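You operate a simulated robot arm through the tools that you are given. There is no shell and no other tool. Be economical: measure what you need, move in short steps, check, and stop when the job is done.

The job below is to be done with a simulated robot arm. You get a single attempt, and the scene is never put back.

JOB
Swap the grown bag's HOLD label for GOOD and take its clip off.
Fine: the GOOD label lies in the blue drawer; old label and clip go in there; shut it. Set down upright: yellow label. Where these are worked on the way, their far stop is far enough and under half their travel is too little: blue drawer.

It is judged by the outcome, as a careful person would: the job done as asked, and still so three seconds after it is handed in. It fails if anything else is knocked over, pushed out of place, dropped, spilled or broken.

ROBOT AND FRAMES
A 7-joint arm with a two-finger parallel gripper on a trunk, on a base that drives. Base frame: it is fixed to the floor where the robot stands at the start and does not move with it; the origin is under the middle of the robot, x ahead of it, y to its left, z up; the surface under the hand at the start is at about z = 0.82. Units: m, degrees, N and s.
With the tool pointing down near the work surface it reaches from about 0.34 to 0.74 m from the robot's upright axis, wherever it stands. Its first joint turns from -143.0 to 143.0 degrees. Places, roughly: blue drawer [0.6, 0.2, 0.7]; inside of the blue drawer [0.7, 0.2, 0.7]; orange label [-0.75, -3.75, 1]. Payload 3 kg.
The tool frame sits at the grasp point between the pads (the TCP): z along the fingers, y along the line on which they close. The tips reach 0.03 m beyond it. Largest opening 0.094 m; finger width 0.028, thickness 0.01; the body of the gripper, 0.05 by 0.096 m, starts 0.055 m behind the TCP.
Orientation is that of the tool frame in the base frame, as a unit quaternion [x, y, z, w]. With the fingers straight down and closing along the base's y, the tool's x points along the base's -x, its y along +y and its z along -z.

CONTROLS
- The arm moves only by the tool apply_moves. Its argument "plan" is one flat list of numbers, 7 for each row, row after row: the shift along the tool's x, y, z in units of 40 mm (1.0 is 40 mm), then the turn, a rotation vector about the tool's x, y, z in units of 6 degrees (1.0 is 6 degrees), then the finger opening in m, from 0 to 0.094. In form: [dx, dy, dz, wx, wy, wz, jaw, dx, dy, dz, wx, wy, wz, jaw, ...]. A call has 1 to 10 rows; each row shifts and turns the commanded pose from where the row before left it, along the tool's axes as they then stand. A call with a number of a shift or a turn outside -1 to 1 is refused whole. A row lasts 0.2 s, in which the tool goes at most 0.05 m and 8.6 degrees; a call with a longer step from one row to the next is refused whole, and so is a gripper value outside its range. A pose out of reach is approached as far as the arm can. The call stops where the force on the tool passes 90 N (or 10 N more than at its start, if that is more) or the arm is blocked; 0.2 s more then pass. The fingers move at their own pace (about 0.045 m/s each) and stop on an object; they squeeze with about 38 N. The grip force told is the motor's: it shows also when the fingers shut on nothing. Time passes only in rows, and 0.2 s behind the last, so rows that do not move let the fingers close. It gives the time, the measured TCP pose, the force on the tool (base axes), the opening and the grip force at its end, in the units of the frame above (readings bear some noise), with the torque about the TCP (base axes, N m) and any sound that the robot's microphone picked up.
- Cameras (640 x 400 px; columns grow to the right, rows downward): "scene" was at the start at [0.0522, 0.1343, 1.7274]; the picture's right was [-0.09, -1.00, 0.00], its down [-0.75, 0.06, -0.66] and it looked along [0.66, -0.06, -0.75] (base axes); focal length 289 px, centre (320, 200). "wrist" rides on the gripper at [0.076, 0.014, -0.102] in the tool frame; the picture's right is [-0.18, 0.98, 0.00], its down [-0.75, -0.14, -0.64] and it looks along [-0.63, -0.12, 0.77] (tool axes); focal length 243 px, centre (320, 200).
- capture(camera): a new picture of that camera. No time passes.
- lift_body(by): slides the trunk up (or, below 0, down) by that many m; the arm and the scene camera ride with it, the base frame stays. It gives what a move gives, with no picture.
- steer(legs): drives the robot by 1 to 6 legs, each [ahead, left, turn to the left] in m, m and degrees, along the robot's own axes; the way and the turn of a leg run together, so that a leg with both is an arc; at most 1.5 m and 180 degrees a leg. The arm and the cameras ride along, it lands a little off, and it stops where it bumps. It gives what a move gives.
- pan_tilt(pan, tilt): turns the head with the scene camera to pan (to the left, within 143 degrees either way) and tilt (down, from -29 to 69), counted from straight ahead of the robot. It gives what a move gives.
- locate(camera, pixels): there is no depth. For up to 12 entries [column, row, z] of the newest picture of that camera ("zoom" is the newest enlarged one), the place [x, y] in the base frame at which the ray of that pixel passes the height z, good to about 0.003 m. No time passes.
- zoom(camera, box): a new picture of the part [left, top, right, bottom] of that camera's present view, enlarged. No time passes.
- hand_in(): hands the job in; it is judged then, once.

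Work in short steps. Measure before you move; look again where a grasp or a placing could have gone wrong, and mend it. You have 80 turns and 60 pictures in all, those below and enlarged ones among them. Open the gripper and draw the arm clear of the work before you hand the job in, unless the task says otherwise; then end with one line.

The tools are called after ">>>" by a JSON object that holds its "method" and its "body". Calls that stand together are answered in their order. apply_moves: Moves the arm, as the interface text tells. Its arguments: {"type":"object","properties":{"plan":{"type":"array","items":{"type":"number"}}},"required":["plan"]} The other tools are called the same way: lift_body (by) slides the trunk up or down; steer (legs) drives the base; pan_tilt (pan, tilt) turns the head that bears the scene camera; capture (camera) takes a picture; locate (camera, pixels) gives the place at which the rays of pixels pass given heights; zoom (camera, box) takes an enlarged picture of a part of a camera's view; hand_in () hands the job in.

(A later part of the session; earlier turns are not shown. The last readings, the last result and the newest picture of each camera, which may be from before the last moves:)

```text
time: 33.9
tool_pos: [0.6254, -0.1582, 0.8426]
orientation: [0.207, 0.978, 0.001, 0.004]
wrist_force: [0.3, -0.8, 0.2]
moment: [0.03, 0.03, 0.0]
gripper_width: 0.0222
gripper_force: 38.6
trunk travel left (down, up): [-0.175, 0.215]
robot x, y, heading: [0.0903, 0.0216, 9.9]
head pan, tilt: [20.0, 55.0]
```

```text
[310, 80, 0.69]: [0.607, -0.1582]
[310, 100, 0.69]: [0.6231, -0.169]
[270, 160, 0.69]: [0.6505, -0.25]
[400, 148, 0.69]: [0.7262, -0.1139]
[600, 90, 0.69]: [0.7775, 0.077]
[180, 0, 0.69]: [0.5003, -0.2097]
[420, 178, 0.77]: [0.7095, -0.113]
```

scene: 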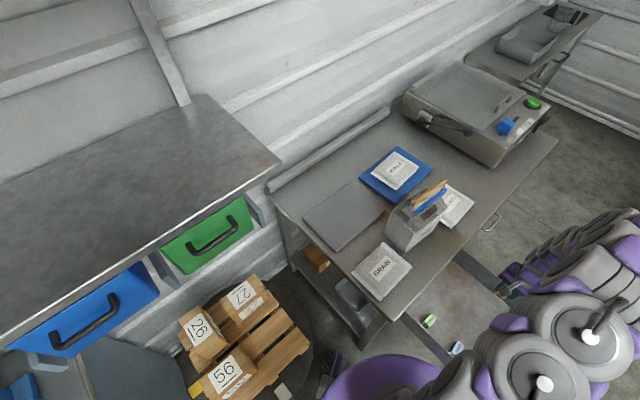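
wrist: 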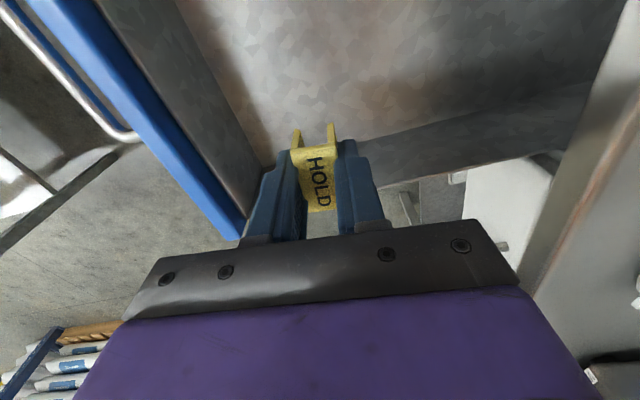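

Clear of walls. Lower 0.085 m then in small steps, watching force.

>>> {"method": "apply_moves", "body": {"plan": [0, 0, 0.75, 0, 0, 0, 0, 0, 0, 0.75, 0, 0, 0, 0, 0, 0, 0.6, 0, 0, 0, 0]}}

>>> {"method": "capture", "body": {"camera": "wrist"}}

```text
time: 34.7
tool_pos: [0.6248, -0.1618, 0.758]
orientation: [0.207, 0.978, 0.0, 0.002]
wrist_force: [-0.4, -0.2, 0.5]
moment: [-0.02, 0.01, 0.01]
gripper_width: 0.0222
gripper_force: 38.1
trunk travel left (down, up): [-0.175, 0.215]
robot x, y, heading: [0.0899, 0.0253, 9.9]
head pan, tilt: [20.0, 55.0]
```

```text
21 pictures are left
```

wrist: 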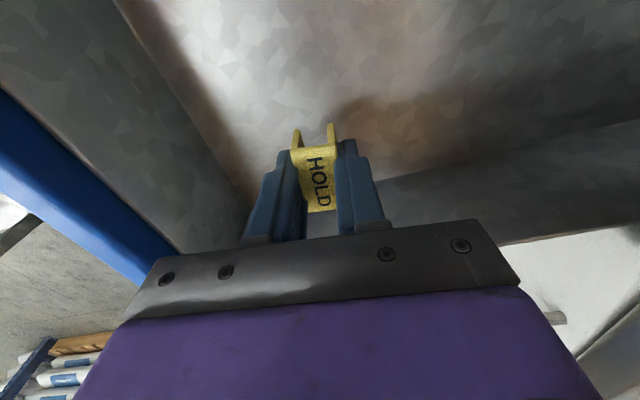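

>>> {"method": "apply_moves", "body": {"plan": [0, 0, 0.15, 0, 0, 0, 0, 0, 0, 0.15, 0, 0, 0, 0, 0, 0, 0.15, 0, 0, 0, 0]}}

```text
time: 35.5
tool_pos: [0.6264, -0.1613, 0.7419]
orientation: [0.208, 0.978, 0.002, 0.004]
wrist_force: [-0.1, 0.5, 0.4]
moment: [0.03, 0.0, -0.01]
gripper_width: 0.0223
gripper_force: 38.0
trunk travel left (down, up): [-0.175, 0.215]
robot x, y, heading: [0.0903, 0.0201, 10.3]
head pan, tilt: [20.0, 55.0]
```

No contact yet; continue in 4 mm steps.

>>> {"method": "apply_moves", "body": {"plan": [0, 0, 0.1, 0, 0, 0, 0, 0, 0, 0.1, 0, 0, 0, 0, 0, 0, 0.1, 0, 0, 0, 0]}}

>>> {"method": "capture", "body": {"camera": "wrist"}}

```text
time: 36.3
tool_pos: [0.6258, -0.1606, 0.729]
orientation: [0.207, 0.978, 0.0, 0.003]
wrist_force: [0.6, 0.1, -0.4]
moment: [0.0, 0.01, 0.02]
gripper_width: 0.0222
gripper_force: 38.5
trunk travel left (down, up): [-0.175, 0.215]
robot x, y, heading: [0.0936, 0.0222, 10.1]
head pan, tilt: [20.0, 55.0]
```

```text
20 pictures are left
```

wrist: 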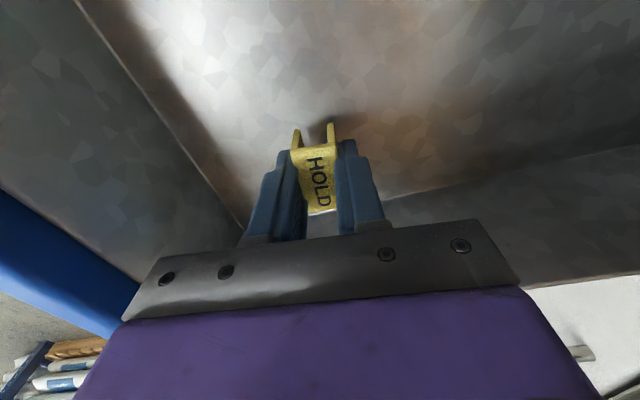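

>>> {"method": "apply_moves", "body": {"plan": [0, 0, 0.1, 0, 0, 0, 0, 0, 0, 0.1, 0, 0, 0, 0, 0, 0, 0.05, 0, 0, 0, 0]}}

```text
time: 37.1
tool_pos: [0.6257, -0.1595, 0.7176]
orientation: [0.208, 0.978, 0.0, 0.002]
wrist_force: [0.0, 0.0, 0.2]
moment: [0.0, 0.02, 0.0]
gripper_width: 0.0218
gripper_force: 37.5
trunk travel left (down, up): [-0.175, 0.215]
robot x, y, heading: [0.0915, 0.0218, 10.2]
head pan, tilt: [20.0, 55.0]
```

>>> {"method": "apply_moves", "body": {"plan": [0, 0, 0.08, 0, 0, 0, 0, 0, 0, 0.08, 0, 0, 0, 0, 0, 0, 0.04, 0, 0, 0, 0]}}

>>> {"method": "zoom", "body": {"camera": "wrist", "box": [240, 80, 400, 240]}}

```text
time: 37.9
tool_pos: [0.6256, -0.1594, 0.7107]
orientation: [0.207, 0.978, 0.0, 0.003]
wrist_force: [0.2, -0.1, 0.0]
moment: [-0.02, 0.03, -0.03]
gripper_width: 0.0221
gripper_force: 38.4
trunk travel left (down, up): [-0.175, 0.215]
robot x, y, heading: [0.0917, 0.0233, 10.3]
head pan, tilt: [20.0, 55.0]
```

```text
2.50 times, centred on (320, 160) of wrist
```

zoom: 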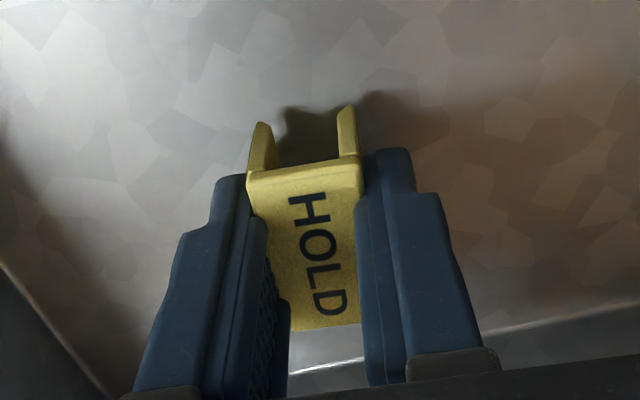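

Very near the floor now; continue 2–3 mm steps.

>>> {"method": "apply_moves", "body": {"plan": [0, 0, 0.07, 0, 0, 0, 0, 0, 0, 0.07, 0, 0, 0, 0, 0, 0, 0.07, 0, 0, 0, 0]}}

```text
time: 38.7
tool_pos: [0.6267, -0.1608, 0.7019]
orientation: [0.207, 0.978, 0.001, 0.004]
wrist_force: [-0.7, 0.1, 0.3]
moment: [0.01, 0.01, 0.0]
gripper_width: 0.0221
gripper_force: 37.8
trunk travel left (down, up): [-0.175, 0.215]
robot x, y, heading: [0.088, 0.0229, 10.2]
head pan, tilt: [20.0, 55.0]
```

>>> {"method": "apply_moves", "body": {"plan": [0, 0, 0.1, 0, 0, 0, 0, 0, 0, 0.1, 0, 0, 0, 0, 0, 0, 0.1, 0, 0, 0, 0, 0, 0, 0, 0, 0, 0, 0]}}

>>> {"method": "zoom", "body": {"camera": "wrist", "box": [240, 80, 400, 240]}}

```text
time: 39.6
tool_pos: [0.6266, -0.1586, 0.699]
orientation: [0.207, 0.978, 0.0, 0.01]
wrist_force: [-24.4, 8.5, 74.8]
moment: [0.11, 0.64, -0.05]
gripper_width: 0.0223
gripper_force: 38.2
trunk travel left (down, up): [-0.175, 0.215]
robot x, y, heading: [0.0873, 0.0245, 10.1]
head pan, tilt: [20.0, 55.0]
stopped in row 4: the force on the tool passed its limit at 94 N (the readings are from after the stop); the commanded pose is now the measured one
```

```text
2.50 times, centred on (320, 160) of wrist
```

zoom: 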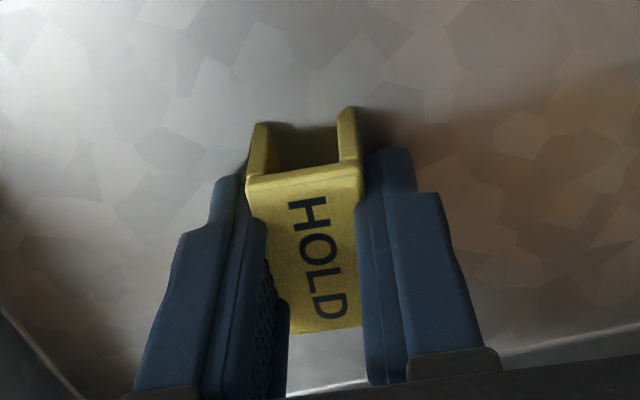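

Contact at TCP z≈0.700. I relieve the push slightly, open the jaws gently and lift away.

>>> {"method": "apply_moves", "body": {"plan": [0, 0, -0.03, 0, 0, 0, 0, 0, 0, 0, 0, 0, 0, 0.03, 0, 0, 0, 0, 0, 0, 0.05, 0, 0, 0, 0, 0, 0, 0.05, 0, 0, -0.5, 0, 0, 0, 0.05, 0, 0, -0.8, 0, 0, 0, 0.05, 0, 0, -1, 0, 0, 0, 0.05, 0, 0, -1, 0, 0, 0, 0.05]}}

>>> {"method": "capture", "body": {"camera": "wrist"}}

```text
time: 41.4
tool_pos: [0.6272, -0.1599, 0.8247]
orientation: [0.208, 0.978, 0.0, 0.009]
wrist_force: [-0.8, 0.3, 0.4]
moment: [-0.02, 0.03, 0.01]
gripper_width: 0.05
gripper_force: 0.0
trunk travel left (down, up): [-0.175, 0.215]
robot x, y, heading: [0.0878, 0.0235, 9.9]
head pan, tilt: [20.0, 55.0]
```

```text
17 pictures are left
```

wrist: 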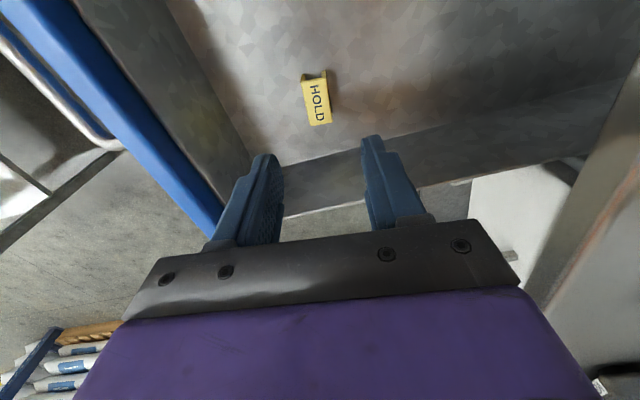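

The HOLD label stands upright in the drawer. Next the clip: raise, and move over its grey block near (0.607,0.198).

>>> {"method": "apply_moves", "body": {"plan": [0, 0, -1, 0, 0, 0, 0.05, 0, 0, -1, 0, 0, 0, 0.05, 0, 0, -1, 0, 0, 0, 0.05, 0, 0, -1, 0, 0, 0, 0.05, 0, 0, -1, 0, 0, 0, 0.05, 0, 0, -1, 0, 0, 0, 0.05, 0, 0, -1, 0, 0, 0, 0.06, 0, 0, -1, 0, 0, 0, 0.07, 0.5, 1.0, 0, 0, 0, 0, 0.07, 0.5, 1.0, 0, 0, 0, 0, 0.07]}}

>>> {"method": "apply_moves", "body": {"plan": [0.52, 1.0, 0, 0, 0, 0, 0.07, 0.52, 1.0, 0, 0, 0, 0, 0.07, 0.52, 1.0, 0, 0, 0, 0, 0.07, 0.52, 1.0, 0, 0, 0, 0, 0.07, 0.52, 1.0, 0, 0, 0, 0, 0.07, 0.5, 0.97, 0, 0, 0, 0, 0.07, 0, 0, 0, 0, 0, 0, 0.07]}}

>>> {"method": "zoom", "body": {"camera": "wrist", "box": [240, 20, 400, 220]}}

```text
time: 43.6
tool_pos: [0.62, -0.0706, 1.147]
orientation: [0.207, 0.978, -0.001, 0.008]
wrist_force: [-0.3, 0.5, 1.1]
moment: [-0.03, -0.01, -0.06]
gripper_width: 0.0699
gripper_force: 0.0
trunk travel left (down, up): [-0.175, 0.215]
robot x, y, heading: [0.0912, 0.0271, 10.0]
head pan, tilt: [20.0, 55.0]
```

```text
time: 45.2
tool_pos: [0.6027, 0.2005, 1.1445]
orientation: [0.207, 0.978, 0.0, 0.008]
wrist_force: [0.1, 1.0, -0.3]
moment: [0.02, -0.02, 0.0]
gripper_width: 0.0699
gripper_force: 0.1
trunk travel left (down, up): [-0.175, 0.215]
robot x, y, heading: [0.0959, 0.0227, 9.9]
head pan, tilt: [20.0, 55.0]
```

```text
2.00 times, centred on (320, 120) of wrist
```

zoom: 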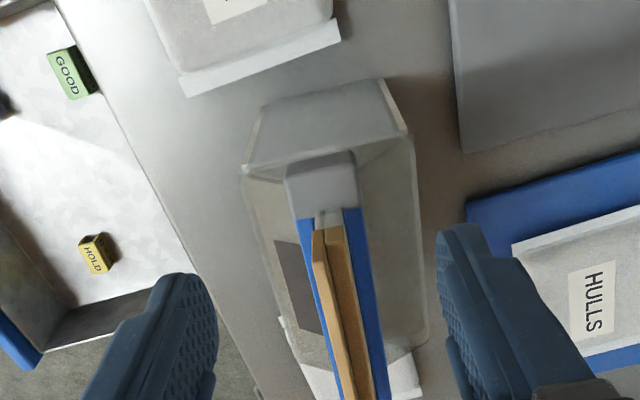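

The clip is two blue bars joined by the grey block at the near end — so it should slide off toward the near end. I triangulate the block.

>>> {"method": "locate", "body": {"camera": "zoom", "pixels": [[322, 182, 0.98], [322, 182, 1.02], [287, 167, 1.01], [352, 153, 1.01], [299, 217, 1.01], [359, 206, 1.01], [64, 72, 0.68], [96, 253, 0.68], [96, 253, 0.7], [64, 72, 0.7]]}}

>>> {"method": "zoom", "body": {"camera": "scene", "box": [370, 150, 470, 250]}}

```text
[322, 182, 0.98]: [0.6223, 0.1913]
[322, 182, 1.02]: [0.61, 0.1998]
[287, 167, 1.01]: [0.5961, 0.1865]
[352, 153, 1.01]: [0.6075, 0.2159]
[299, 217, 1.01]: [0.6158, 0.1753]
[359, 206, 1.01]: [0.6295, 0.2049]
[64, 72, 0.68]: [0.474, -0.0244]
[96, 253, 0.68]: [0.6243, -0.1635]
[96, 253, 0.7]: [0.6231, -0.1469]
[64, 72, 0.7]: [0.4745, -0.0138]
```

```text
4.00 times, centred on (420, 200) of scene
```

zoom: 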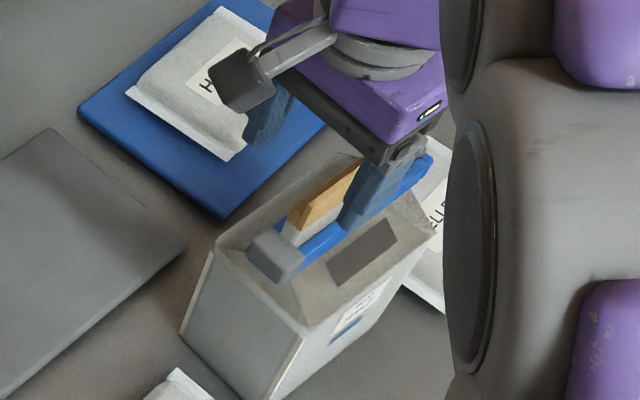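

>>> {"method": "locate", "body": {"camera": "zoom", "pixels": [[276, 248, 0.98], [276, 248, 1.02], [246, 245, 1.01], [270, 228, 1.01], [306, 253, 1.01], [282, 272, 1.01]]}}

```text
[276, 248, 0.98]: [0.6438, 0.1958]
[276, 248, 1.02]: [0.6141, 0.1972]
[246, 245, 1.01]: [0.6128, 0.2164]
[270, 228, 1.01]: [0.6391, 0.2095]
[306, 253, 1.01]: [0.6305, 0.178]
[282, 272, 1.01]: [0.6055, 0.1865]
```

Block top ≈(0.609,0.199,1.025), ~30 mm wide; the tool is centred on it. I descend to z≈1.022 and close.

>>> {"method": "apply_moves", "body": {"plan": [0, 0, 0.765, 0, 0, 0, 0.06, 0, 0, 0.765, 0, 0, 0, 0.06, 0, 0, 0.765, 0, 0, 0, 0.06, 0, 0, 0.765, 0, 0, 0, 0.06, 0, 0, 0, 0, 0, 0, 0.06, 0, 0, 0, 0, 0, 0, 0, 0, 0, 0, 0, 0, 0, 0, 0, 0, 0, 0, 0, 0, 0, 0, 0, 0, 0, 0, 0, 0]}}

>>> {"method": "zoom", "body": {"camera": "wrist", "box": [240, 60, 400, 260]}}

```text
time: 47.2
tool_pos: [0.6063, 0.201, 1.022]
orientation: [0.206, 0.979, 0.001, 0.01]
wrist_force: [4.1, 6.1, 29.5]
moment: [0.12, -0.56, 0.1]
gripper_width: 0.0365
gripper_force: 38.6
trunk travel left (down, up): [-0.175, 0.215]
robot x, y, heading: [0.091, 0.0206, 10.2]
head pan, tilt: [20.0, 55.0]
```

```text
2.00 times, centred on (320, 160) of wrist
```

zoom: 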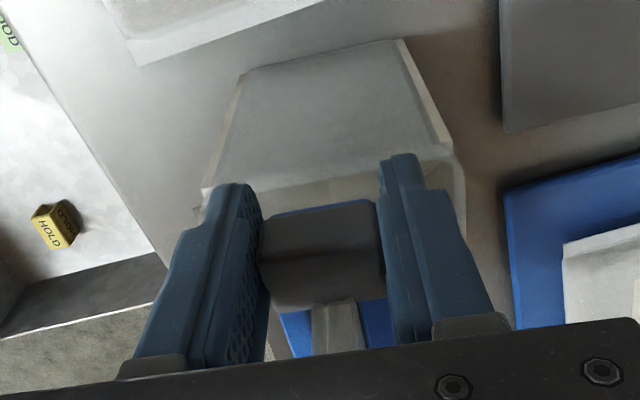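

Block gripped (36.5 mm), with some upward reaction. I ease up 1–2 mm and slide it slowly toward the near end, watching force.

>>> {"method": "apply_moves", "body": {"plan": [0, 0, -0.04, 0, 0, 0, 0, 0.1, 0, 0, 0, 0, 0, 0, 0.15, 0, 0, 0, 0, 0, 0, 0.15, 0, 0, 0, 0, 0, 0]}}

```text
time: 48.2
tool_pos: [0.5917, 0.203, 1.0233]
orientation: [0.207, 0.978, -0.001, 0.006]
wrist_force: [2.8, -2.8, -0.2]
moment: [-0.02, -0.01, -0.13]
gripper_width: 0.0363
gripper_force: 38.0
trunk travel left (down, up): [-0.175, 0.215]
robot x, y, heading: [0.0923, 0.0247, 10.4]
head pan, tilt: [20.0, 55.0]
```

It slides with only ~4 N. I continue 3 cm and check that the bag stays put.

>>> {"method": "apply_moves", "body": {"plan": [0.25, 0, 0, 0, 0, 0, 0, 0.25, 0, 0, 0, 0, 0, 0, 0.25, 0, 0, 0, 0, 0, 0]}}

>>> {"method": "zoom", "body": {"camera": "scene", "box": [370, 150, 470, 250]}}

```text
time: 49.0
tool_pos: [0.564, 0.2173, 1.0229]
orientation: [0.208, 0.978, 0.0, 0.008]
wrist_force: [5.2, -2.4, 1.2]
moment: [-0.16, -0.3, 0.02]
gripper_width: 0.0368
gripper_force: 38.1
trunk travel left (down, up): [-0.175, 0.215]
robot x, y, heading: [0.0901, 0.0248, 10.3]
head pan, tilt: [20.0, 55.0]
```

```text
4.00 times, centred on (420, 200) of scene
```

zoom: 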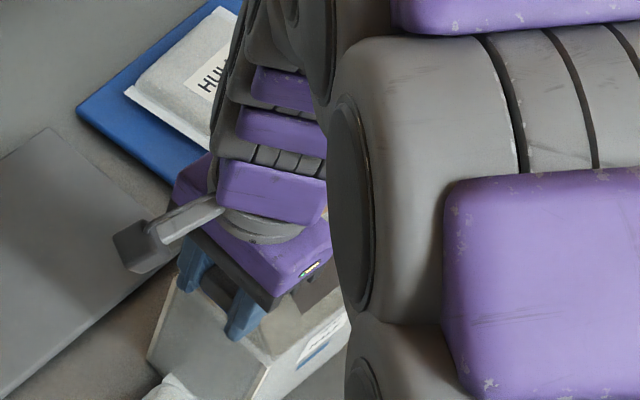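

The bag's shoulder corner moved from (213,248) to (175,282): the bag came along. I measure how much.

>>> {"method": "locate", "body": {"camera": "zoom", "pixels": [[213, 248, 0.96], [177, 282, 0.96], [180, 333, 0.82], [148, 360, 0.82]]}}

>>> {"method": "capture", "body": {"camera": "wrist"}}

```text
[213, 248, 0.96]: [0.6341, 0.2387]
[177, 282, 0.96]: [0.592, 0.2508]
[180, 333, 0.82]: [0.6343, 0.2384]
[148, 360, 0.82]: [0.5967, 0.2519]
```

```text
12 pictures are left
```

wrist: 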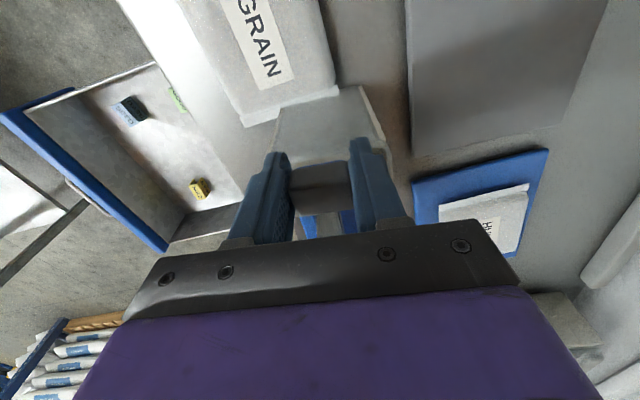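

The bag slid 4 cm with the clip, so the clip grips harder than the table friction. I push it back the same 42 mm, release, rise, and inspect the clip closely.

>>> {"method": "apply_moves", "body": {"plan": [-0.25, 0, 0, 0, 0, 0, 0, -0.25, 0, 0, 0, 0, 0, 0, -0.25, 0, 0, 0, 0, 0, 0, -0.28, 0, 0, 0, 0, 0, 0, 0, 0, 0, 0, 0, 0, 0.03, 0, 0, 0, 0, 0, 0, 0.06, 0, 0, 0, 0, 0, 0, 0.07, 0, 0, -0.7, 0, 0, 0, 0.07, 0, 0, -1, 0, 0, 0, 0.07, 0, 0, -1, 0, 0, 0, 0.07]}}

>>> {"method": "zoom", "body": {"camera": "wrist", "box": [260, 80, 380, 230]}}

```text
time: 51.2
tool_pos: [0.5985, 0.2006, 1.1306]
orientation: [0.207, 0.978, 0.0, 0.007]
wrist_force: [0.5, -0.8, -0.3]
moment: [0.02, 0.01, -0.02]
gripper_width: 0.07
gripper_force: 0.0
trunk travel left (down, up): [-0.175, 0.215]
robot x, y, heading: [0.0918, 0.0259, 10.1]
head pan, tilt: [20.0, 55.0]
```

```text
2.67 times, centred on (320, 155) of wrist
```

zoom: 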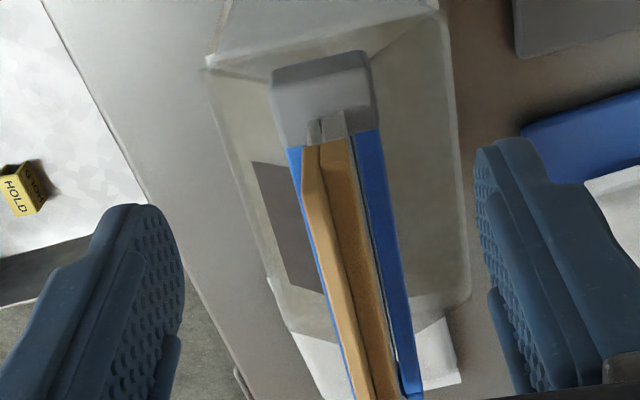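

The bag is back. Possibly my fingertips pressed on the bag's shoulders in that grasp, so I regrip higher (z≈1.034) and test with a small lift to see if the clip is loose.

>>> {"method": "apply_moves", "body": {"plan": [0, 0, 0.8, 0, 0, 0, 0.06, 0, 0, 0.8, 0, 0, 0, 0.06, 0, 0, 0.8, 0, 0, 0, 0.06, 0, 0, 0, 0, 0, 0, 0, 0, 0, 0, 0, 0, 0, 0, 0, 0, 0, 0, 0, 0, 0, 0, 0, 0, 0, 0, 0, 0]}}

>>> {"method": "apply_moves", "body": {"plan": [0, 0, -0.05, 0, 0, 0, 0, 0, 0, -0.05, 0, 0, 0, 0, 0, 0, -0.05, 0, 0, 0, 0]}}

```text
time: 52.8
tool_pos: [0.6009, 0.2008, 1.0366]
orientation: [0.206, 0.978, 0.001, 0.008]
wrist_force: [-4.2, -1.1, 2.4]
moment: [-0.07, 0.14, 0.04]
gripper_width: 0.0327
gripper_force: 38.0
trunk travel left (down, up): [-0.175, 0.215]
robot x, y, heading: [0.0912, 0.0225, 10.1]
head pan, tilt: [20.0, 55.0]
```

```text
time: 53.6
tool_pos: [0.601, 0.2013, 1.0428]
orientation: [0.207, 0.978, 0.0, 0.008]
wrist_force: [0.5, 0.4, -0.3]
moment: [0.01, 0.03, 0.01]
gripper_width: 0.0325
gripper_force: 38.7
trunk travel left (down, up): [-0.175, 0.215]
robot x, y, heading: [0.0909, 0.0223, 9.9]
head pan, tilt: [20.0, 55.0]
```

Now the width is 32.6 mm (the earlier grip had pinched the bag itself) and the clip lifts freely. I slide it toward the near end.

>>> {"method": "apply_moves", "body": {"plan": [0.2, 0, 0, 0, 0, 0, 0, 0.25, 0, 0, 0, 0, 0, 0, 0.25, 0, 0, 0, 0, 0, 0]}}

>>> {"method": "zoom", "body": {"camera": "scene", "box": [370, 150, 470, 250]}}

```text
time: 54.4
tool_pos: [0.5745, 0.2122, 1.0423]
orientation: [0.208, 0.978, 0.001, 0.007]
wrist_force: [1.5, -1.8, 0.5]
moment: [-0.06, -0.15, -0.02]
gripper_width: 0.0326
gripper_force: 37.7
trunk travel left (down, up): [-0.175, 0.215]
robot x, y, heading: [0.0929, 0.0237, 10.1]
head pan, tilt: [20.0, 55.0]
```

```text
4.00 times, centred on (420, 200) of scene
```

zoom: 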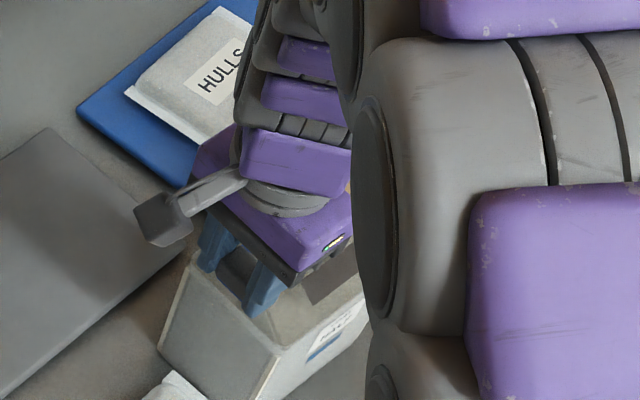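

>>> {"method": "locate", "body": {"camera": "zoom", "pixels": [[159, 346, 0.82], [180, 333, 0.82], [193, 250, 0.96]]}}

>>> {"method": "zoom", "body": {"camera": "wrist", "box": [240, 60, 400, 260]}}

```text
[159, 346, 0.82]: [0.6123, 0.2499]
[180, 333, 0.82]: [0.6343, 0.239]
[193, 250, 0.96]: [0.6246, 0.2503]
```

```text
2.00 times, centred on (320, 160) of wrist
```

zoom: 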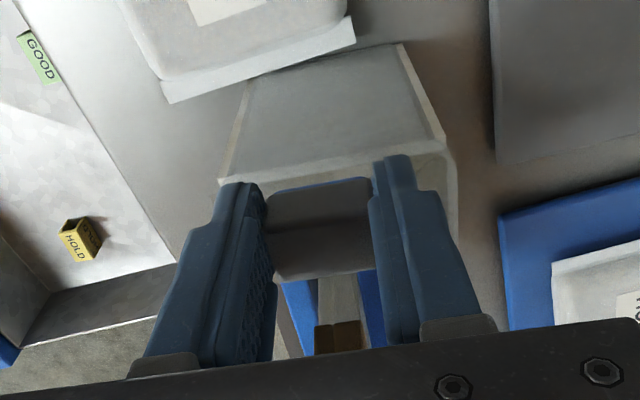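

The bag seems still to follow after about 1 cm of slip, so the far end may be closed. I push it back, release, and step aside to look at the clip from the front.

>>> {"method": "apply_moves", "body": {"plan": [-0.25, 0, 0, 0, 0, 0, 0, -0.25, 0, 0, 0, 0, 0, 0, -0.25, 0, 0, 0, 0, 0, 0, -0.1, 0, 0, 0, 0, 0, 0, 0, 0, 0.15, 0, 0, 0, 0, 0, 0, 0, 0, 0, 0, 0.03, 0, 0, 0, 0, 0, 0, 0.06, 0, 0, -1, 0, 0, 0, 0.06, 0, 0, -1, 0, 0, 0, 0.06, 0, 0, -1, 0, 0, 0, 0.06]}}

>>> {"method": "apply_moves", "body": {"plan": [0, -0.9, 0, -1, 0, 0, 0.06, 0, -0.9, 0, -1, 0, 0, 0.06, 0, -0.9, 0, -1, 0, 0, 0.06, 0, -0.9, 0, -1, 0, 0, 0.06, 0, -0.9, 0, -1, 0, 0, 0.06, 0, -0.9, 0, -1, 0, 0, 0.06, 0, -0.9, 0, -1, 0, 0, 0.06]}}

>>> {"method": "capture", "body": {"camera": "wrist"}}

```text
time: 56.6
tool_pos: [0.604, 0.1975, 1.1573]
orientation: [0.207, 0.978, 0.001, 0.008]
wrist_force: [-0.1, 0.2, -0.5]
moment: [0.0, -0.02, 0.0]
gripper_width: 0.0599
gripper_force: 0.1
trunk travel left (down, up): [-0.175, 0.215]
robot x, y, heading: [0.0928, 0.0235, 10.1]
head pan, tilt: [20.0, 55.0]
```

```text
time: 58.2
tool_pos: [0.5117, -0.022, 1.0782]
orientation: [0.19, 0.913, 0.353, 0.081]
wrist_force: [-0.2, -0.1, -0.5]
moment: [0.0, 0.04, -0.02]
gripper_width: 0.0598
gripper_force: 0.0
trunk travel left (down, up): [-0.175, 0.215]
robot x, y, heading: [0.0886, 0.0194, 10.2]
head pan, tilt: [20.0, 55.0]
```

```text
8 pictures are left
```

wrist: 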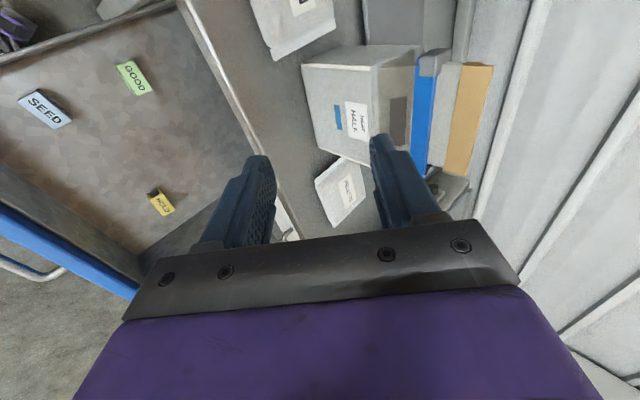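

The clip shows side-on at (430,50)–(415,175); I enlarge it.

>>> {"method": "zoom", "body": {"camera": "wrist", "box": [370, 35, 500, 195]}}

```text
2.50 times, centred on (435, 115) of wrist
```

zoom: 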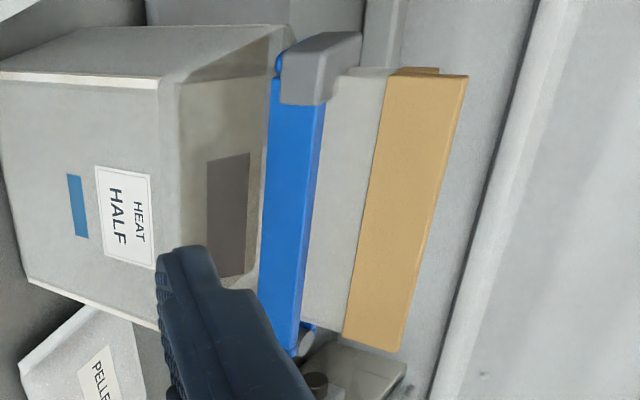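

The grey block now seems to sit higher on the blue bars than at first — it may be a latch that lifts, with the hinge pin at the far end. I go back over it exactly, regrip and lift it a bit more.

>>> {"method": "apply_moves", "body": {"plan": [0, 0, 0, 1, 0, 0, 0.06, 0, 0.9, 0, 1, 0, 0, 0.06, 0, 0.9, 0, 1, 0, 0, 0.06, 0, 0.9, 0, 1, 0, 0, 0.06, 0, 0.9, 0, 1, 0, 0, 0.06, 0, 0.9, 0, 1, 0, 0, 0.06, 0, 0.9, 0, 1, 0, 0, 0.06, 0, 0.9, 0, 0, 0, 0, 0.06]}}

>>> {"method": "apply_moves", "body": {"plan": [0, 0, 0.75, 0, 0, 0, 0.06, 0, 0, 0.75, 0, 0, 0, 0.06, 0, 0, 0.75, 0, 0, 0, 0.06, 0, 0, 0.73, 0, 0, 0, 0.06, 0, 0, 0, 0, 0, 0, 0, 0, 0, 0, 0, 0, 0, 0, 0, 0, 0, 0, 0, 0, 0]}}

>>> {"method": "apply_moves", "body": {"plan": [0, 0, -0.1, 0, 0, 0, 0, 0, 0, -0.1, 0, 0, 0, 0, 0, 0, -0.1, 0, 0, 0, 0]}}

```text
time: 60.0
tool_pos: [0.6047, 0.2013, 1.1575]
orientation: [0.207, 0.978, 0.0, 0.008]
wrist_force: [-0.5, -0.3, 1.2]
moment: [0.03, 0.02, 0.0]
gripper_width: 0.06
gripper_force: 0.1
trunk travel left (down, up): [-0.175, 0.215]
robot x, y, heading: [0.09, 0.0248, 10.0]
head pan, tilt: [20.0, 55.0]
```

```text
time: 61.6
tool_pos: [0.6076, 0.1995, 1.0344]
orientation: [0.208, 0.978, 0.0, 0.008]
wrist_force: [-1.5, 0.7, 2.4]
moment: [-0.07, -0.02, 0.06]
gripper_width: 0.0331
gripper_force: 37.9
trunk travel left (down, up): [-0.175, 0.215]
robot x, y, heading: [0.0908, 0.0233, 10.2]
head pan, tilt: [20.0, 55.0]
```

```text
time: 62.4
tool_pos: [0.6063, 0.1991, 1.0498]
orientation: [0.207, 0.978, -0.001, 0.007]
wrist_force: [-0.4, 1.8, -0.4]
moment: [0.07, 0.02, 0.24]
gripper_width: 0.0327
gripper_force: 38.2
trunk travel left (down, up): [-0.175, 0.215]
robot x, y, heading: [0.09, 0.024, 10.1]
head pan, tilt: [20.0, 55.0]
```

Lifted 15 mm with no resisting force; I lift another 15 mm in small steps.

>>> {"method": "apply_moves", "body": {"plan": [0, 0, -0.1, 0, 0, 0, 0, 0, 0, -0.1, 0, 0, 0, 0, 0, 0, -0.1, 0, 0, 0, 0]}}

```text
time: 63.2
tool_pos: [0.6051, 0.1989, 1.0599]
orientation: [0.207, 0.978, 0.0, 0.008]
wrist_force: [0.1, 0.4, 0.4]
moment: [0.04, -0.04, 0.14]
gripper_width: 0.0327
gripper_force: 38.1
trunk travel left (down, up): [-0.175, 0.215]
robot x, y, heading: [0.0903, 0.0207, 10.1]
head pan, tilt: [20.0, 55.0]
```

>>> {"method": "zoom", "body": {"camera": "scene", "box": [370, 150, 470, 250]}}

```text
4.00 times, centred on (420, 200) of scene
```

zoom: 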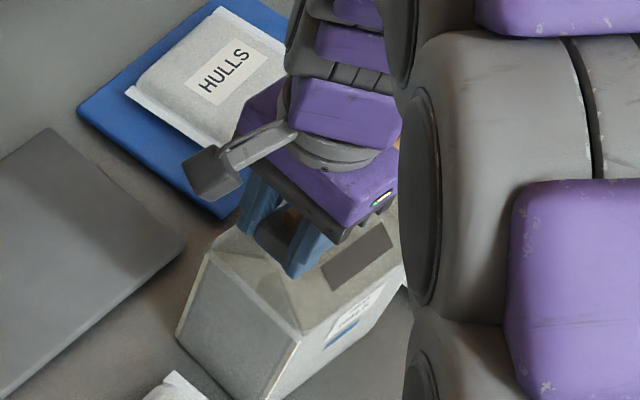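

The bag stands still while the clip rises freely, so the clip lifts off upward over the strip. I keep lifting.

>>> {"method": "apply_moves", "body": {"plan": [0, 0, -0.2, 0, 0, 0, 0, 0, 0, -0.2, 0, 0, 0, 0, 0, 0, -0.2, 0, 0, 0, 0, 0, 0, -0.3, 0, 0, 0, 0]}}

```text
time: 64.2
tool_pos: [0.6046, 0.1997, 1.0966]
orientation: [0.206, 0.979, 0.0, 0.007]
wrist_force: [-0.2, 0.6, -1.2]
moment: [0.04, 0.04, 0.0]
gripper_width: 0.0328
gripper_force: 38.3
trunk travel left (down, up): [-0.175, 0.215]
robot x, y, heading: [0.0913, 0.0187, 10.1]
head pan, tilt: [20.0, 55.0]
```

>>> {"method": "apply_moves", "body": {"plan": [0, 0, -0.5, 0, 0, 0, 0, 0, 0, -0.8, 0, 0, 0, 0, 0, 0, -1, 0, 0, 0, 0, 0, 0, -1, 0, 0, 0, 0]}}

>>> {"method": "capture", "body": {"camera": "scene"}}

```text
time: 65.2
tool_pos: [0.6047, 0.1963, 1.2276]
orientation: [0.206, 0.978, 0.0, 0.009]
wrist_force: [-0.3, 0.2, -0.1]
moment: [0.05, 0.01, -0.01]
gripper_width: 0.0326
gripper_force: 37.6
trunk travel left (down, up): [-0.175, 0.215]
robot x, y, heading: [0.0927, 0.0243, 10.1]
head pan, tilt: [20.0, 55.0]
```

```text
5 pictures are left
```

scene: 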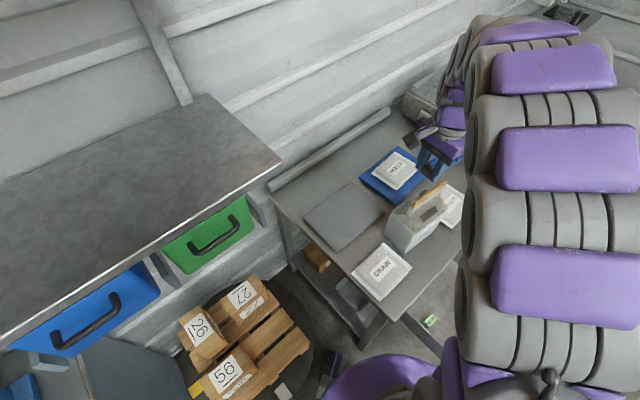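

The clip is off and the bag stands clean. I align the clip with the drawer and carry it over the drawer's free middle (≈0.526,−0.065).

>>> {"method": "apply_moves", "body": {"plan": [0, 0, 0, 0, 0, -1, 0, -0.02, -0.973, 0, 0, 0, 0, 0, -0.02, -0.973, 0, 0, 0, 0, 0, -0.02, -0.973, 0, 0, 0, 0, 0, -0.02, -0.973, 0, 0, 0, 0, 0, -0.02, -0.973, 0, 0, 0, 0, 0, -0.02, -0.973, 0, 0, 0, 0, 0, -0.02, -0.973, 0, 0, 0, 0, 0]}}

>>> {"method": "apply_moves", "body": {"plan": [0, 0, 1, 0, 0, 0, 0, 0, 0, 1, 0, 0, 0, 0, 0, 0, 1, 0, 0, 0, 0, 0, 0, 1, 0, 0, 0, 0, 0, 0, 1, 0, 0, 0, 0, 0, 0, 1, 0, 0, 0, 0, 0, 0, 1, 0, 0, 0, 0, 0, 0, 1, 0, 0, 0, 0, 0, 0, 0.8, 0, 0, 0, 0]}}

>>> {"method": "capture", "body": {"camera": "wrist"}}

```text
time: 67.0
tool_pos: [0.5255, -0.0659, 1.2271]
orientation: [0.156, 0.988, 0.001, 0.007]
wrist_force: [-0.1, -0.3, -0.2]
moment: [0.07, 0.01, -0.01]
gripper_width: 0.0325
gripper_force: 38.5
trunk travel left (down, up): [-0.175, 0.215]
robot x, y, heading: [0.0892, 0.022, 10.0]
head pan, tilt: [20.0, 55.0]
```

```text
time: 69.0
tool_pos: [0.5282, -0.0617, 0.8762]
orientation: [0.155, 0.988, 0.001, 0.007]
wrist_force: [-0.1, 0.1, 0.8]
moment: [0.02, 0.07, -0.01]
gripper_width: 0.0329
gripper_force: 37.5
trunk travel left (down, up): [-0.175, 0.215]
robot x, y, heading: [0.091, 0.0245, 9.9]
head pan, tilt: [20.0, 55.0]
```

```text
4 pictures are left
```

wrist: 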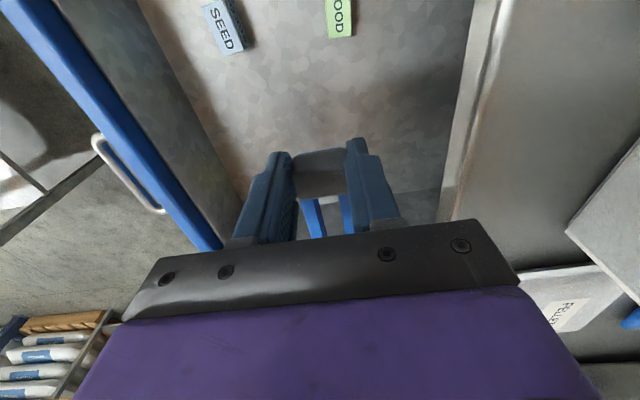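

The clip hangs level between HOLD and GOOD. I locate GOOD's edges while I have this view, then lower the clip.

>>> {"method": "locate", "body": {"camera": "wrist", "pixels": [[330, 38, 0.685], [353, 36, 0.685], [325, 0, 0.685], [350, 0, 0.685], [242, 48, 0.685], [225, 55, 0.685]]}}

>>> {"method": "apply_moves", "body": {"plan": [0, 0, 1, 0, 0, 0, 0, 0, 0, 1, 0, 0, 0, 0, 0, 0, 1, 0, 0, 0, 0, 0, 0, 0.3, 0, 0, 0, 0]}}

```text
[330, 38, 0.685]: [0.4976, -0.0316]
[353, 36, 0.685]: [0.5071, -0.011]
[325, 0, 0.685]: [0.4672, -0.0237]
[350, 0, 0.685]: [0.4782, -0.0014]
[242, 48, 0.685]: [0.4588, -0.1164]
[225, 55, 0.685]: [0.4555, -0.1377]
```

```text
time: 70.0
tool_pos: [0.5322, -0.0636, 0.744]
orientation: [0.155, 0.988, 0.0, 0.007]
wrist_force: [-0.5, 0.1, -0.5]
moment: [0.02, 0.06, -0.02]
gripper_width: 0.0327
gripper_force: 38.6
trunk travel left (down, up): [-0.175, 0.215]
robot x, y, heading: [0.0906, 0.0258, 10.0]
head pan, tilt: [20.0, 55.0]
```

>>> {"method": "apply_moves", "body": {"plan": [0, 0, 0.2, 0, 0, 0, 0, 0, 0, 0.2, 0, 0, 0, 0, 0, 0, 0.2, 0, 0, 0, 0, 0, 0, 0.1, 0, 0, 0, 0, 0, 0, 0.1, 0, 0, 0, 0]}}

```text
time: 71.2
tool_pos: [0.5329, -0.0647, 0.7117]
orientation: [0.155, 0.988, 0.0, 0.008]
wrist_force: [0.1, -1.1, -0.6]
moment: [0.01, 0.0, -0.01]
gripper_width: 0.0328
gripper_force: 38.1
trunk travel left (down, up): [-0.175, 0.215]
robot x, y, heading: [0.0923, 0.0248, 10.0]
head pan, tilt: [20.0, 55.0]
```

>>> {"method": "apply_moves", "body": {"plan": [0, 0, 0.08, 0, 0, 0, 0, 0, 0, 0.08, 0, 0, 0, 0, 0, 0, 0.08, 0, 0, 0, 0, 0, 0, 0.08, 0, 0, 0, 0]}}

```text
time: 72.2
tool_pos: [0.5339, -0.0653, 0.7003]
orientation: [0.156, 0.988, 0.0, 0.009]
wrist_force: [3.0, -1.2, 31.7]
moment: [-0.19, -0.33, -0.01]
gripper_width: 0.0336
gripper_force: 38.0
trunk travel left (down, up): [-0.175, 0.215]
robot x, y, heading: [0.091, 0.0196, 10.1]
head pan, tilt: [20.0, 55.0]
```

Contact at z≈0.700. I release the clip, rise, move above GOOD (≈0.480,−0.018) and check.

>>> {"method": "apply_moves", "body": {"plan": [0, 0, -0.02, 0, 0, 0, 0, 0, 0, 0, 0, 0, 0, 0.045, 0, 0, 0, 0, 0, 0, 0.055, 0, 0, 0, 0, 0, 0, 0.055, 0, 0, -0.5, 0, 0, 0, 0.055, 0, 0, -0.9, 0, 0, 0, 0.055, 0, 0, -0.9, 0, 0, 0, 0.05, 0.82, 0.35, 0, 0, 0, 0, 0.05, 0.82, 0.35, 0, 0, 0, 0, 0.05, 0, 0, 0, 0, 0, 0, 0.05]}}

>>> {"method": "capture", "body": {"camera": "wrist"}}

```text
time: 74.4
tool_pos: [0.4757, -0.0162, 0.7886]
orientation: [0.156, 0.988, 0.0, 0.006]
wrist_force: [0.2, 0.2, 0.0]
moment: [0.0, 0.02, 0.01]
gripper_width: 0.0501
gripper_force: 0.1
trunk travel left (down, up): [-0.175, 0.215]
robot x, y, heading: [0.0913, 0.0212, 10.1]
head pan, tilt: [20.0, 55.0]
```

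```text
3 pictures are left
```

wrist: 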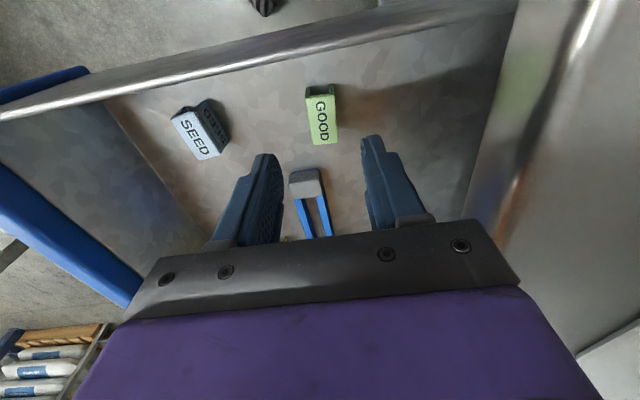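

The clip lies in the drawer; GOOD stands at (322,120). I locate its top corners.

>>> {"method": "locate", "body": {"camera": "wrist", "pixels": [[307, 98, 0.685], [334, 95, 0.685], [312, 145, 0.685], [339, 142, 0.685], [322, 120, 0.685]]}}

```text
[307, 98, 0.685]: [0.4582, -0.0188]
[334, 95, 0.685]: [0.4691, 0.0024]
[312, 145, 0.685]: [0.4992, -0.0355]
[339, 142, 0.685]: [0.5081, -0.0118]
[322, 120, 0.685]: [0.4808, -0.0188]
```

GOOD centre ≈(0.4835,−0.0165), axis −21°. I align, lower to the same relative grip height as HOLD (z≈0.703), close and lift.

>>> {"method": "apply_moves", "body": {"plan": [-0.19, 0.05, 0, 0, 0, 0.4, 0.05, 0, 0, 0.7, 0, 0, 0, 0.05, 0, 0, 0.7, 0, 0, 0, 0.05, 0, 0, 0.7, 0, 0, 0, 0.05, 0, 0, 0.04, 0, 0, 0, 0.05, 0, 0, 0, 0, 0, 0, 0, 0, 0, 0, 0, 0, 0, 0, 0, 0, 0, 0, 0, 0, 0]}}

```text
time: 76.2
tool_pos: [0.4849, -0.0193, 0.7047]
orientation: [0.176, 0.984, 0.001, 0.007]
wrist_force: [-0.3, -0.2, 0.0]
moment: [0.02, -0.02, -0.01]
gripper_width: 0.0223
gripper_force: 37.9
trunk travel left (down, up): [-0.175, 0.215]
robot x, y, heading: [0.0909, 0.0197, 10.0]
head pan, tilt: [20.0, 55.0]
```

GOOD gripped (22 mm). I lift it and carry it over the strip's far end, yaw −24°.

>>> {"method": "apply_moves", "body": {"plan": [0, 0, -0.5, 0, 0, 0, 0, 0, 0, -1, 0, 0, 0, 0, 0, 0, -1, 0, 0, 0, 0, 0, 0, -1, 0, 0, 0, 0, 0, 0, -1, 0, 0, 0, 0, 0, 0, -1, 0, 0, 0, 0, 0, 0, -1, 0, 0, 0, 0, 0, 0, -1, 0, 0, 0, 0, 0, 0, -1, 0, 0, 0, 0, 0, 0, -1, 0, 0, 0, 0]}}

>>> {"method": "apply_moves", "body": {"plan": [0, 0, -1, 0, 0, 0.62, 0, 0, 0, -1, 0, 0, 0, 0, -0.51, 0.903, 0, 0, 0, 0, 0, -0.51, 0.903, 0, 0, 0, 0, 0, -0.51, 0.903, 0, 0, 0, 0, 0, -0.51, 0.903, 0, 0, 0, 0, 0, -0.51, 0.903, 0, 0, 0, 0, 0, -0.51, 0.903, 0, 0, 0, 0, 0, -0.51, 0.903, 0, 0, 0, 0, 0, 0, 0, 0, 0, 0, 0, 0]}}

```text
time: 78.4
tool_pos: [0.4802, -0.0173, 1.088]
orientation: [0.176, 0.984, 0.001, 0.008]
wrist_force: [-0.1, -0.1, -0.4]
moment: [-0.03, 0.01, -0.01]
gripper_width: 0.022
gripper_force: 38.4
trunk travel left (down, up): [-0.175, 0.215]
robot x, y, heading: [0.0935, 0.0214, 10.2]
head pan, tilt: [20.0, 55.0]
```

```text
time: 80.6
tool_pos: [0.7104, 0.1592, 1.1702]
orientation: [0.208, 0.978, 0.0, 0.008]
wrist_force: [-0.8, 0.2, -0.3]
moment: [-0.01, 0.0, 0.0]
gripper_width: 0.0221
gripper_force: 37.9
trunk travel left (down, up): [-0.175, 0.215]
robot x, y, heading: [0.0901, 0.0248, 10.0]
head pan, tilt: [20.0, 55.0]
```

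I look from the wrist to align the label's slot with the strip.

>>> {"method": "zoom", "body": {"camera": "wrist", "box": [220, 0, 420, 220]}}

```text
1.82 times, centred on (320, 110) of wrist
```

zoom: 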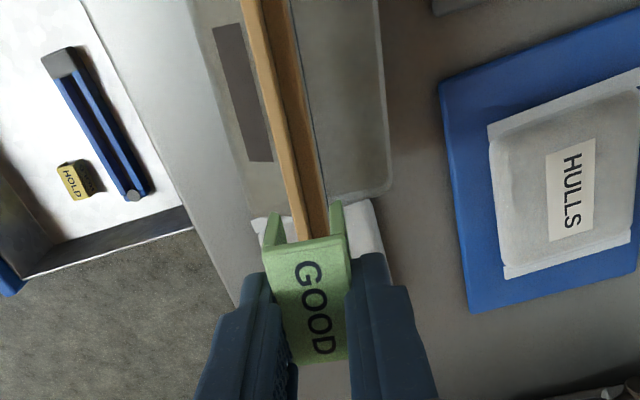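

>>> {"method": "locate", "body": {"camera": "zoom", "pixels": [[267, 100, 1.066], [303, 100, 1.066], [297, 225, 1.066], [327, 225, 1.066], [243, 10, 1.066], [288, 10, 1.066]]}}

```text
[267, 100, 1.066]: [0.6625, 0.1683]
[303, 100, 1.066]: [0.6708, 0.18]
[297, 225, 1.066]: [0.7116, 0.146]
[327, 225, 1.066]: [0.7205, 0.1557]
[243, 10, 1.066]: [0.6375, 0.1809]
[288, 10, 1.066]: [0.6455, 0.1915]
```

The strip centre is about 5 mm to −y of the tool axis and parallel within 0.5°. I correct, advance 12 mm along the strip, and lower to just above contact.

>>> {"method": "apply_moves", "body": {"plan": [-0.3, -0.13, 0, 0, 0, 0.1, 0, 0, 0, 0.5, 0, 0, 0, 0, 0, 0, 0.5, 0, 0, 0, 0, 0, 0, 0, 0, 0, 0, 0]}}

>>> {"method": "locate", "body": {"camera": "wrist", "pixels": [[320, 100, 1.066]]}}

```text
time: 81.6
tool_pos: [0.7232, 0.1473, 1.1287]
orientation: [0.214, 0.977, 0.0, 0.007]
wrist_force: [0.7, 0.1, 0.7]
moment: [-0.03, -0.01, 0.02]
gripper_width: 0.0221
gripper_force: 37.6
trunk travel left (down, up): [-0.175, 0.215]
robot x, y, heading: [0.092, 0.0225, 10.0]
head pan, tilt: [20.0, 55.0]
```

```text
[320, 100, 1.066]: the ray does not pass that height
```

The tool is on the strip's line. I lower gently in small steps.

>>> {"method": "apply_moves", "body": {"plan": [0, 0, 0.15, 0, 0, 0, 0, 0, 0, 0.15, 0, 0, 0, 0, 0, 0, 0.1, 0, 0, 0, 0]}}

```text
time: 82.4
tool_pos: [0.7226, 0.1461, 1.112]
orientation: [0.214, 0.977, 0.0, 0.008]
wrist_force: [0.6, -0.1, -0.1]
moment: [0.0, 0.01, 0.02]
gripper_width: 0.0223
gripper_force: 37.7
trunk travel left (down, up): [-0.175, 0.215]
robot x, y, heading: [0.0929, 0.0221, 10.4]
head pan, tilt: [20.0, 55.0]
```

>>> {"method": "apply_moves", "body": {"plan": [0, 0, 0.08, 0, 0, 0, 0, 0, 0, 0.08, 0, 0, 0, 0, 0, 0, 0.08, 0, 0, 0, 0]}}

```text
time: 83.2
tool_pos: [0.7221, 0.146, 1.1038]
orientation: [0.214, 0.977, 0.0, 0.008]
wrist_force: [1.1, -0.7, 0.7]
moment: [0.04, 0.0, -0.01]
gripper_width: 0.0219
gripper_force: 38.0
trunk travel left (down, up): [-0.175, 0.215]
robot x, y, heading: [0.0871, 0.023, 10.3]
head pan, tilt: [20.0, 55.0]
```

>>> {"method": "apply_moves", "body": {"plan": [0, 0, 0.08, 0, 0, 0, 0, 0, 0, 0.08, 0, 0, 0, 0, 0, 0, 0.08, 0, 0, 0, 0]}}

```text
time: 84.0
tool_pos: [0.7224, 0.1472, 1.0937]
orientation: [0.213, 0.977, 0.0, 0.008]
wrist_force: [-0.5, -0.6, 0.5]
moment: [0.01, 0.02, -0.01]
gripper_width: 0.022
gripper_force: 38.1
trunk travel left (down, up): [-0.175, 0.215]
robot x, y, heading: [0.0885, 0.0194, 10.1]
head pan, tilt: [20.0, 55.0]
```

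>>> {"method": "apply_moves", "body": {"plan": [0, 0, 0.06, 0, 0, 0, 0, 0, 0, 0.06, 0, 0, 0, 0, 0, 0, 0.05, 0, 0, 0, 0]}}

```text
time: 84.8
tool_pos: [0.7221, 0.1467, 1.0865]
orientation: [0.213, 0.977, 0.0, 0.008]
wrist_force: [2.6, 1.4, 3.8]
moment: [0.09, -0.07, 0.01]
gripper_width: 0.0221
gripper_force: 38.3
trunk travel left (down, up): [-0.175, 0.215]
robot x, y, heading: [0.0869, 0.0208, 10.0]
head pan, tilt: [20.0, 55.0]
```

Contact right at the predicted seating height (1.087). I release and rise straight up.

>>> {"method": "apply_moves", "body": {"plan": [0, 0, 0, 0, 0, 0, 0.03, 0, 0, 0, 0, 0, 0, 0.045, 0, 0, 0, 0, 0, 0, 0.045, 0, 0, -0.5, 0, 0, 0, 0.045, 0, 0, -1, 0, 0, 0, 0.05, 0, 0, -1, 0, 0, 0, 0.05]}}

>>> {"method": "zoom", "body": {"camera": "scene", "box": [360, 130, 480, 250]}}

```text
time: 86.2
tool_pos: [0.7223, 0.1469, 1.1891]
orientation: [0.213, 0.977, 0.0, 0.008]
wrist_force: [0.0, 0.8, -0.8]
moment: [-0.01, -0.02, 0.0]
gripper_width: 0.0499
gripper_force: 0.1
trunk travel left (down, up): [-0.175, 0.215]
robot x, y, heading: [0.0919, 0.0232, 10.0]
head pan, tilt: [20.0, 55.0]
```

```text
3.33 times, centred on (420, 190) of scene
```

zoom: 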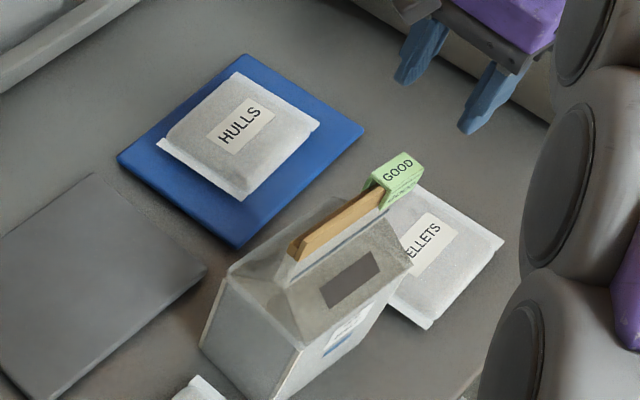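

GOOD sits properly on the strip, the bag is clean. Now the drawer: I bring the arm clear and drive back to the earlier stand in front of it.

>>> {"method": "apply_moves", "body": {"plan": [0.175, -0.95, 0, 0, 0, 0, 0.05, 0.175, -0.95, 0, 0, 0, 0, 0.05, 0.175, -0.95, 0, 0, 0, 0, 0.05, 0.175, -0.95, 0, 0, 0, 0, 0.05, 0.175, -0.95, 0, 0, 0, 0, 0.05, 0.175, -0.95, 0, 0, 0, 0, 0.05, 0.175, -0.95, 0, 0, 0, 0, 0.05, 0.175, -0.95, 0, 0, 0, 0, 0.05, 0.175, -0.95, 0, 0, 0, 0, 0.05, 0.175, -0.95, 0, 0, 0, 0, 0.05]}}

>>> {"method": "steer", "body": {"legs": [[-0.083, -0.296, 15]]}}

```text
time: 88.4
tool_pos: [0.4996, -0.1744, 1.1858]
orientation: [0.213, 0.977, 0.001, 0.008]
wrist_force: [-0.2, -1.0, 0.0]
moment: [0.0, 0.0, 0.0]
gripper_width: 0.0499
gripper_force: 0.2
trunk travel left (down, up): [-0.175, 0.215]
robot x, y, heading: [0.0899, 0.0192, 10.1]
head pan, tilt: [20.0, 55.0]
```

```text
time: 90.5
tool_pos: [0.5394, -0.3591, 1.1905]
orientation: [0.086, 0.996, -0.005, 0.009]
wrist_force: [0.6, 0.2, 0.7]
moment: [-0.06, 0.06, 0.01]
gripper_width: 0.0501
gripper_force: 0.0
trunk travel left (down, up): [-0.175, 0.215]
robot x, y, heading: [0.1028, -0.29, 24.9]
head pan, tilt: [20.0, 55.0]
```

It landed 4 cm closer than before, so I back off 6 cm, then yaw and tilt the tool as in the opening move, going down.

>>> {"method": "steer", "body": {"legs": [[-0.06, 0, 0]]}}

>>> {"method": "apply_moves", "body": {"plan": [0, 0, 0.5, 0, 0, 0.62, 0.05, 0, 0, 0.5, 0, 0, 0.62, 0.05, 0, 0, 0.75, -0.9375, 0, 0, 0.05, 0, -0.073, 0.746, -0.9375, 0, 0, 0.05, 0, -0.146, 0.736, -0.9375, 0, 0, 0.05, 0, -0.218, 0.718, -0.9375, 0, 0, 0.05, 0, -0.287, 0.693, -0.9375, 0, 0, 0.05, 0, -0.353, 0.661, -0.9375, 0, 0, 0.05, 0, -0.417, 0.623, -0.9375, 0, 0, 0.05, 0, -0.476, 0.58, -0.9375, 0, 0, 0.05]}}

```text
time: 91.5
tool_pos: [0.4907, -0.4061, 1.1837]
orientation: [0.088, 0.996, 0.003, 0.005]
wrist_force: [-0.7, -0.5, -0.6]
moment: [0.06, -0.03, -0.02]
gripper_width: 0.0498
gripper_force: 0.1
trunk travel left (down, up): [-0.175, 0.215]
robot x, y, heading: [0.0448, -0.3134, 24.6]
head pan, tilt: [20.0, 55.0]
```

```text
time: 93.7
tool_pos: [0.4931, -0.4029, 0.907]
orientation: [0.139, 0.912, 0.381, 0.064]
wrist_force: [-0.2, -0.3, 1.5]
moment: [-0.01, 0.03, 0.02]
gripper_width: 0.0502
gripper_force: 0.1
trunk travel left (down, up): [-0.175, 0.215]
robot x, y, heading: [0.0458, -0.3159, 24.9]
head pan, tilt: [20.0, 55.0]
5 turns are left
```

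Five turns are left, so I combine: approach the handle at its open position (≈TCP 0.484,−0.304,0.768) and close on it.

>>> {"method": "apply_moves", "body": {"plan": [0.5, -0.43, 0, 0, 0, 0, 0.04, 0.5, -0.43, 0, 0, 0, 0, 0.04, 0, 0, 1, 0, 0, 0, 0.04, 0, 0, 1, 0, 0, 0, 0.04, 0, 0, 1, 0, 0, 0, 0.04, 0, 0, 1, 0, 0, 0, 0.04, 0, 0, 0, 0, 0, 0, 0, 0, 0, 0, 0, 0, 0, 0, 0, 0, 0, 0, 0, 0, 0]}}

```text
time: 95.7
tool_pos: [0.4862, -0.3002, 0.7722]
orientation: [0.137, 0.91, 0.386, 0.065]
wrist_force: [33.1, 33.0, 67.4]
moment: [1.94, -0.26, -0.61]
gripper_width: 0.0167
gripper_force: 38.2
trunk travel left (down, up): [-0.175, 0.215]
robot x, y, heading: [0.0482, -0.3185, 24.9]
head pan, tilt: [20.0, 55.0]
4 turns are left
```

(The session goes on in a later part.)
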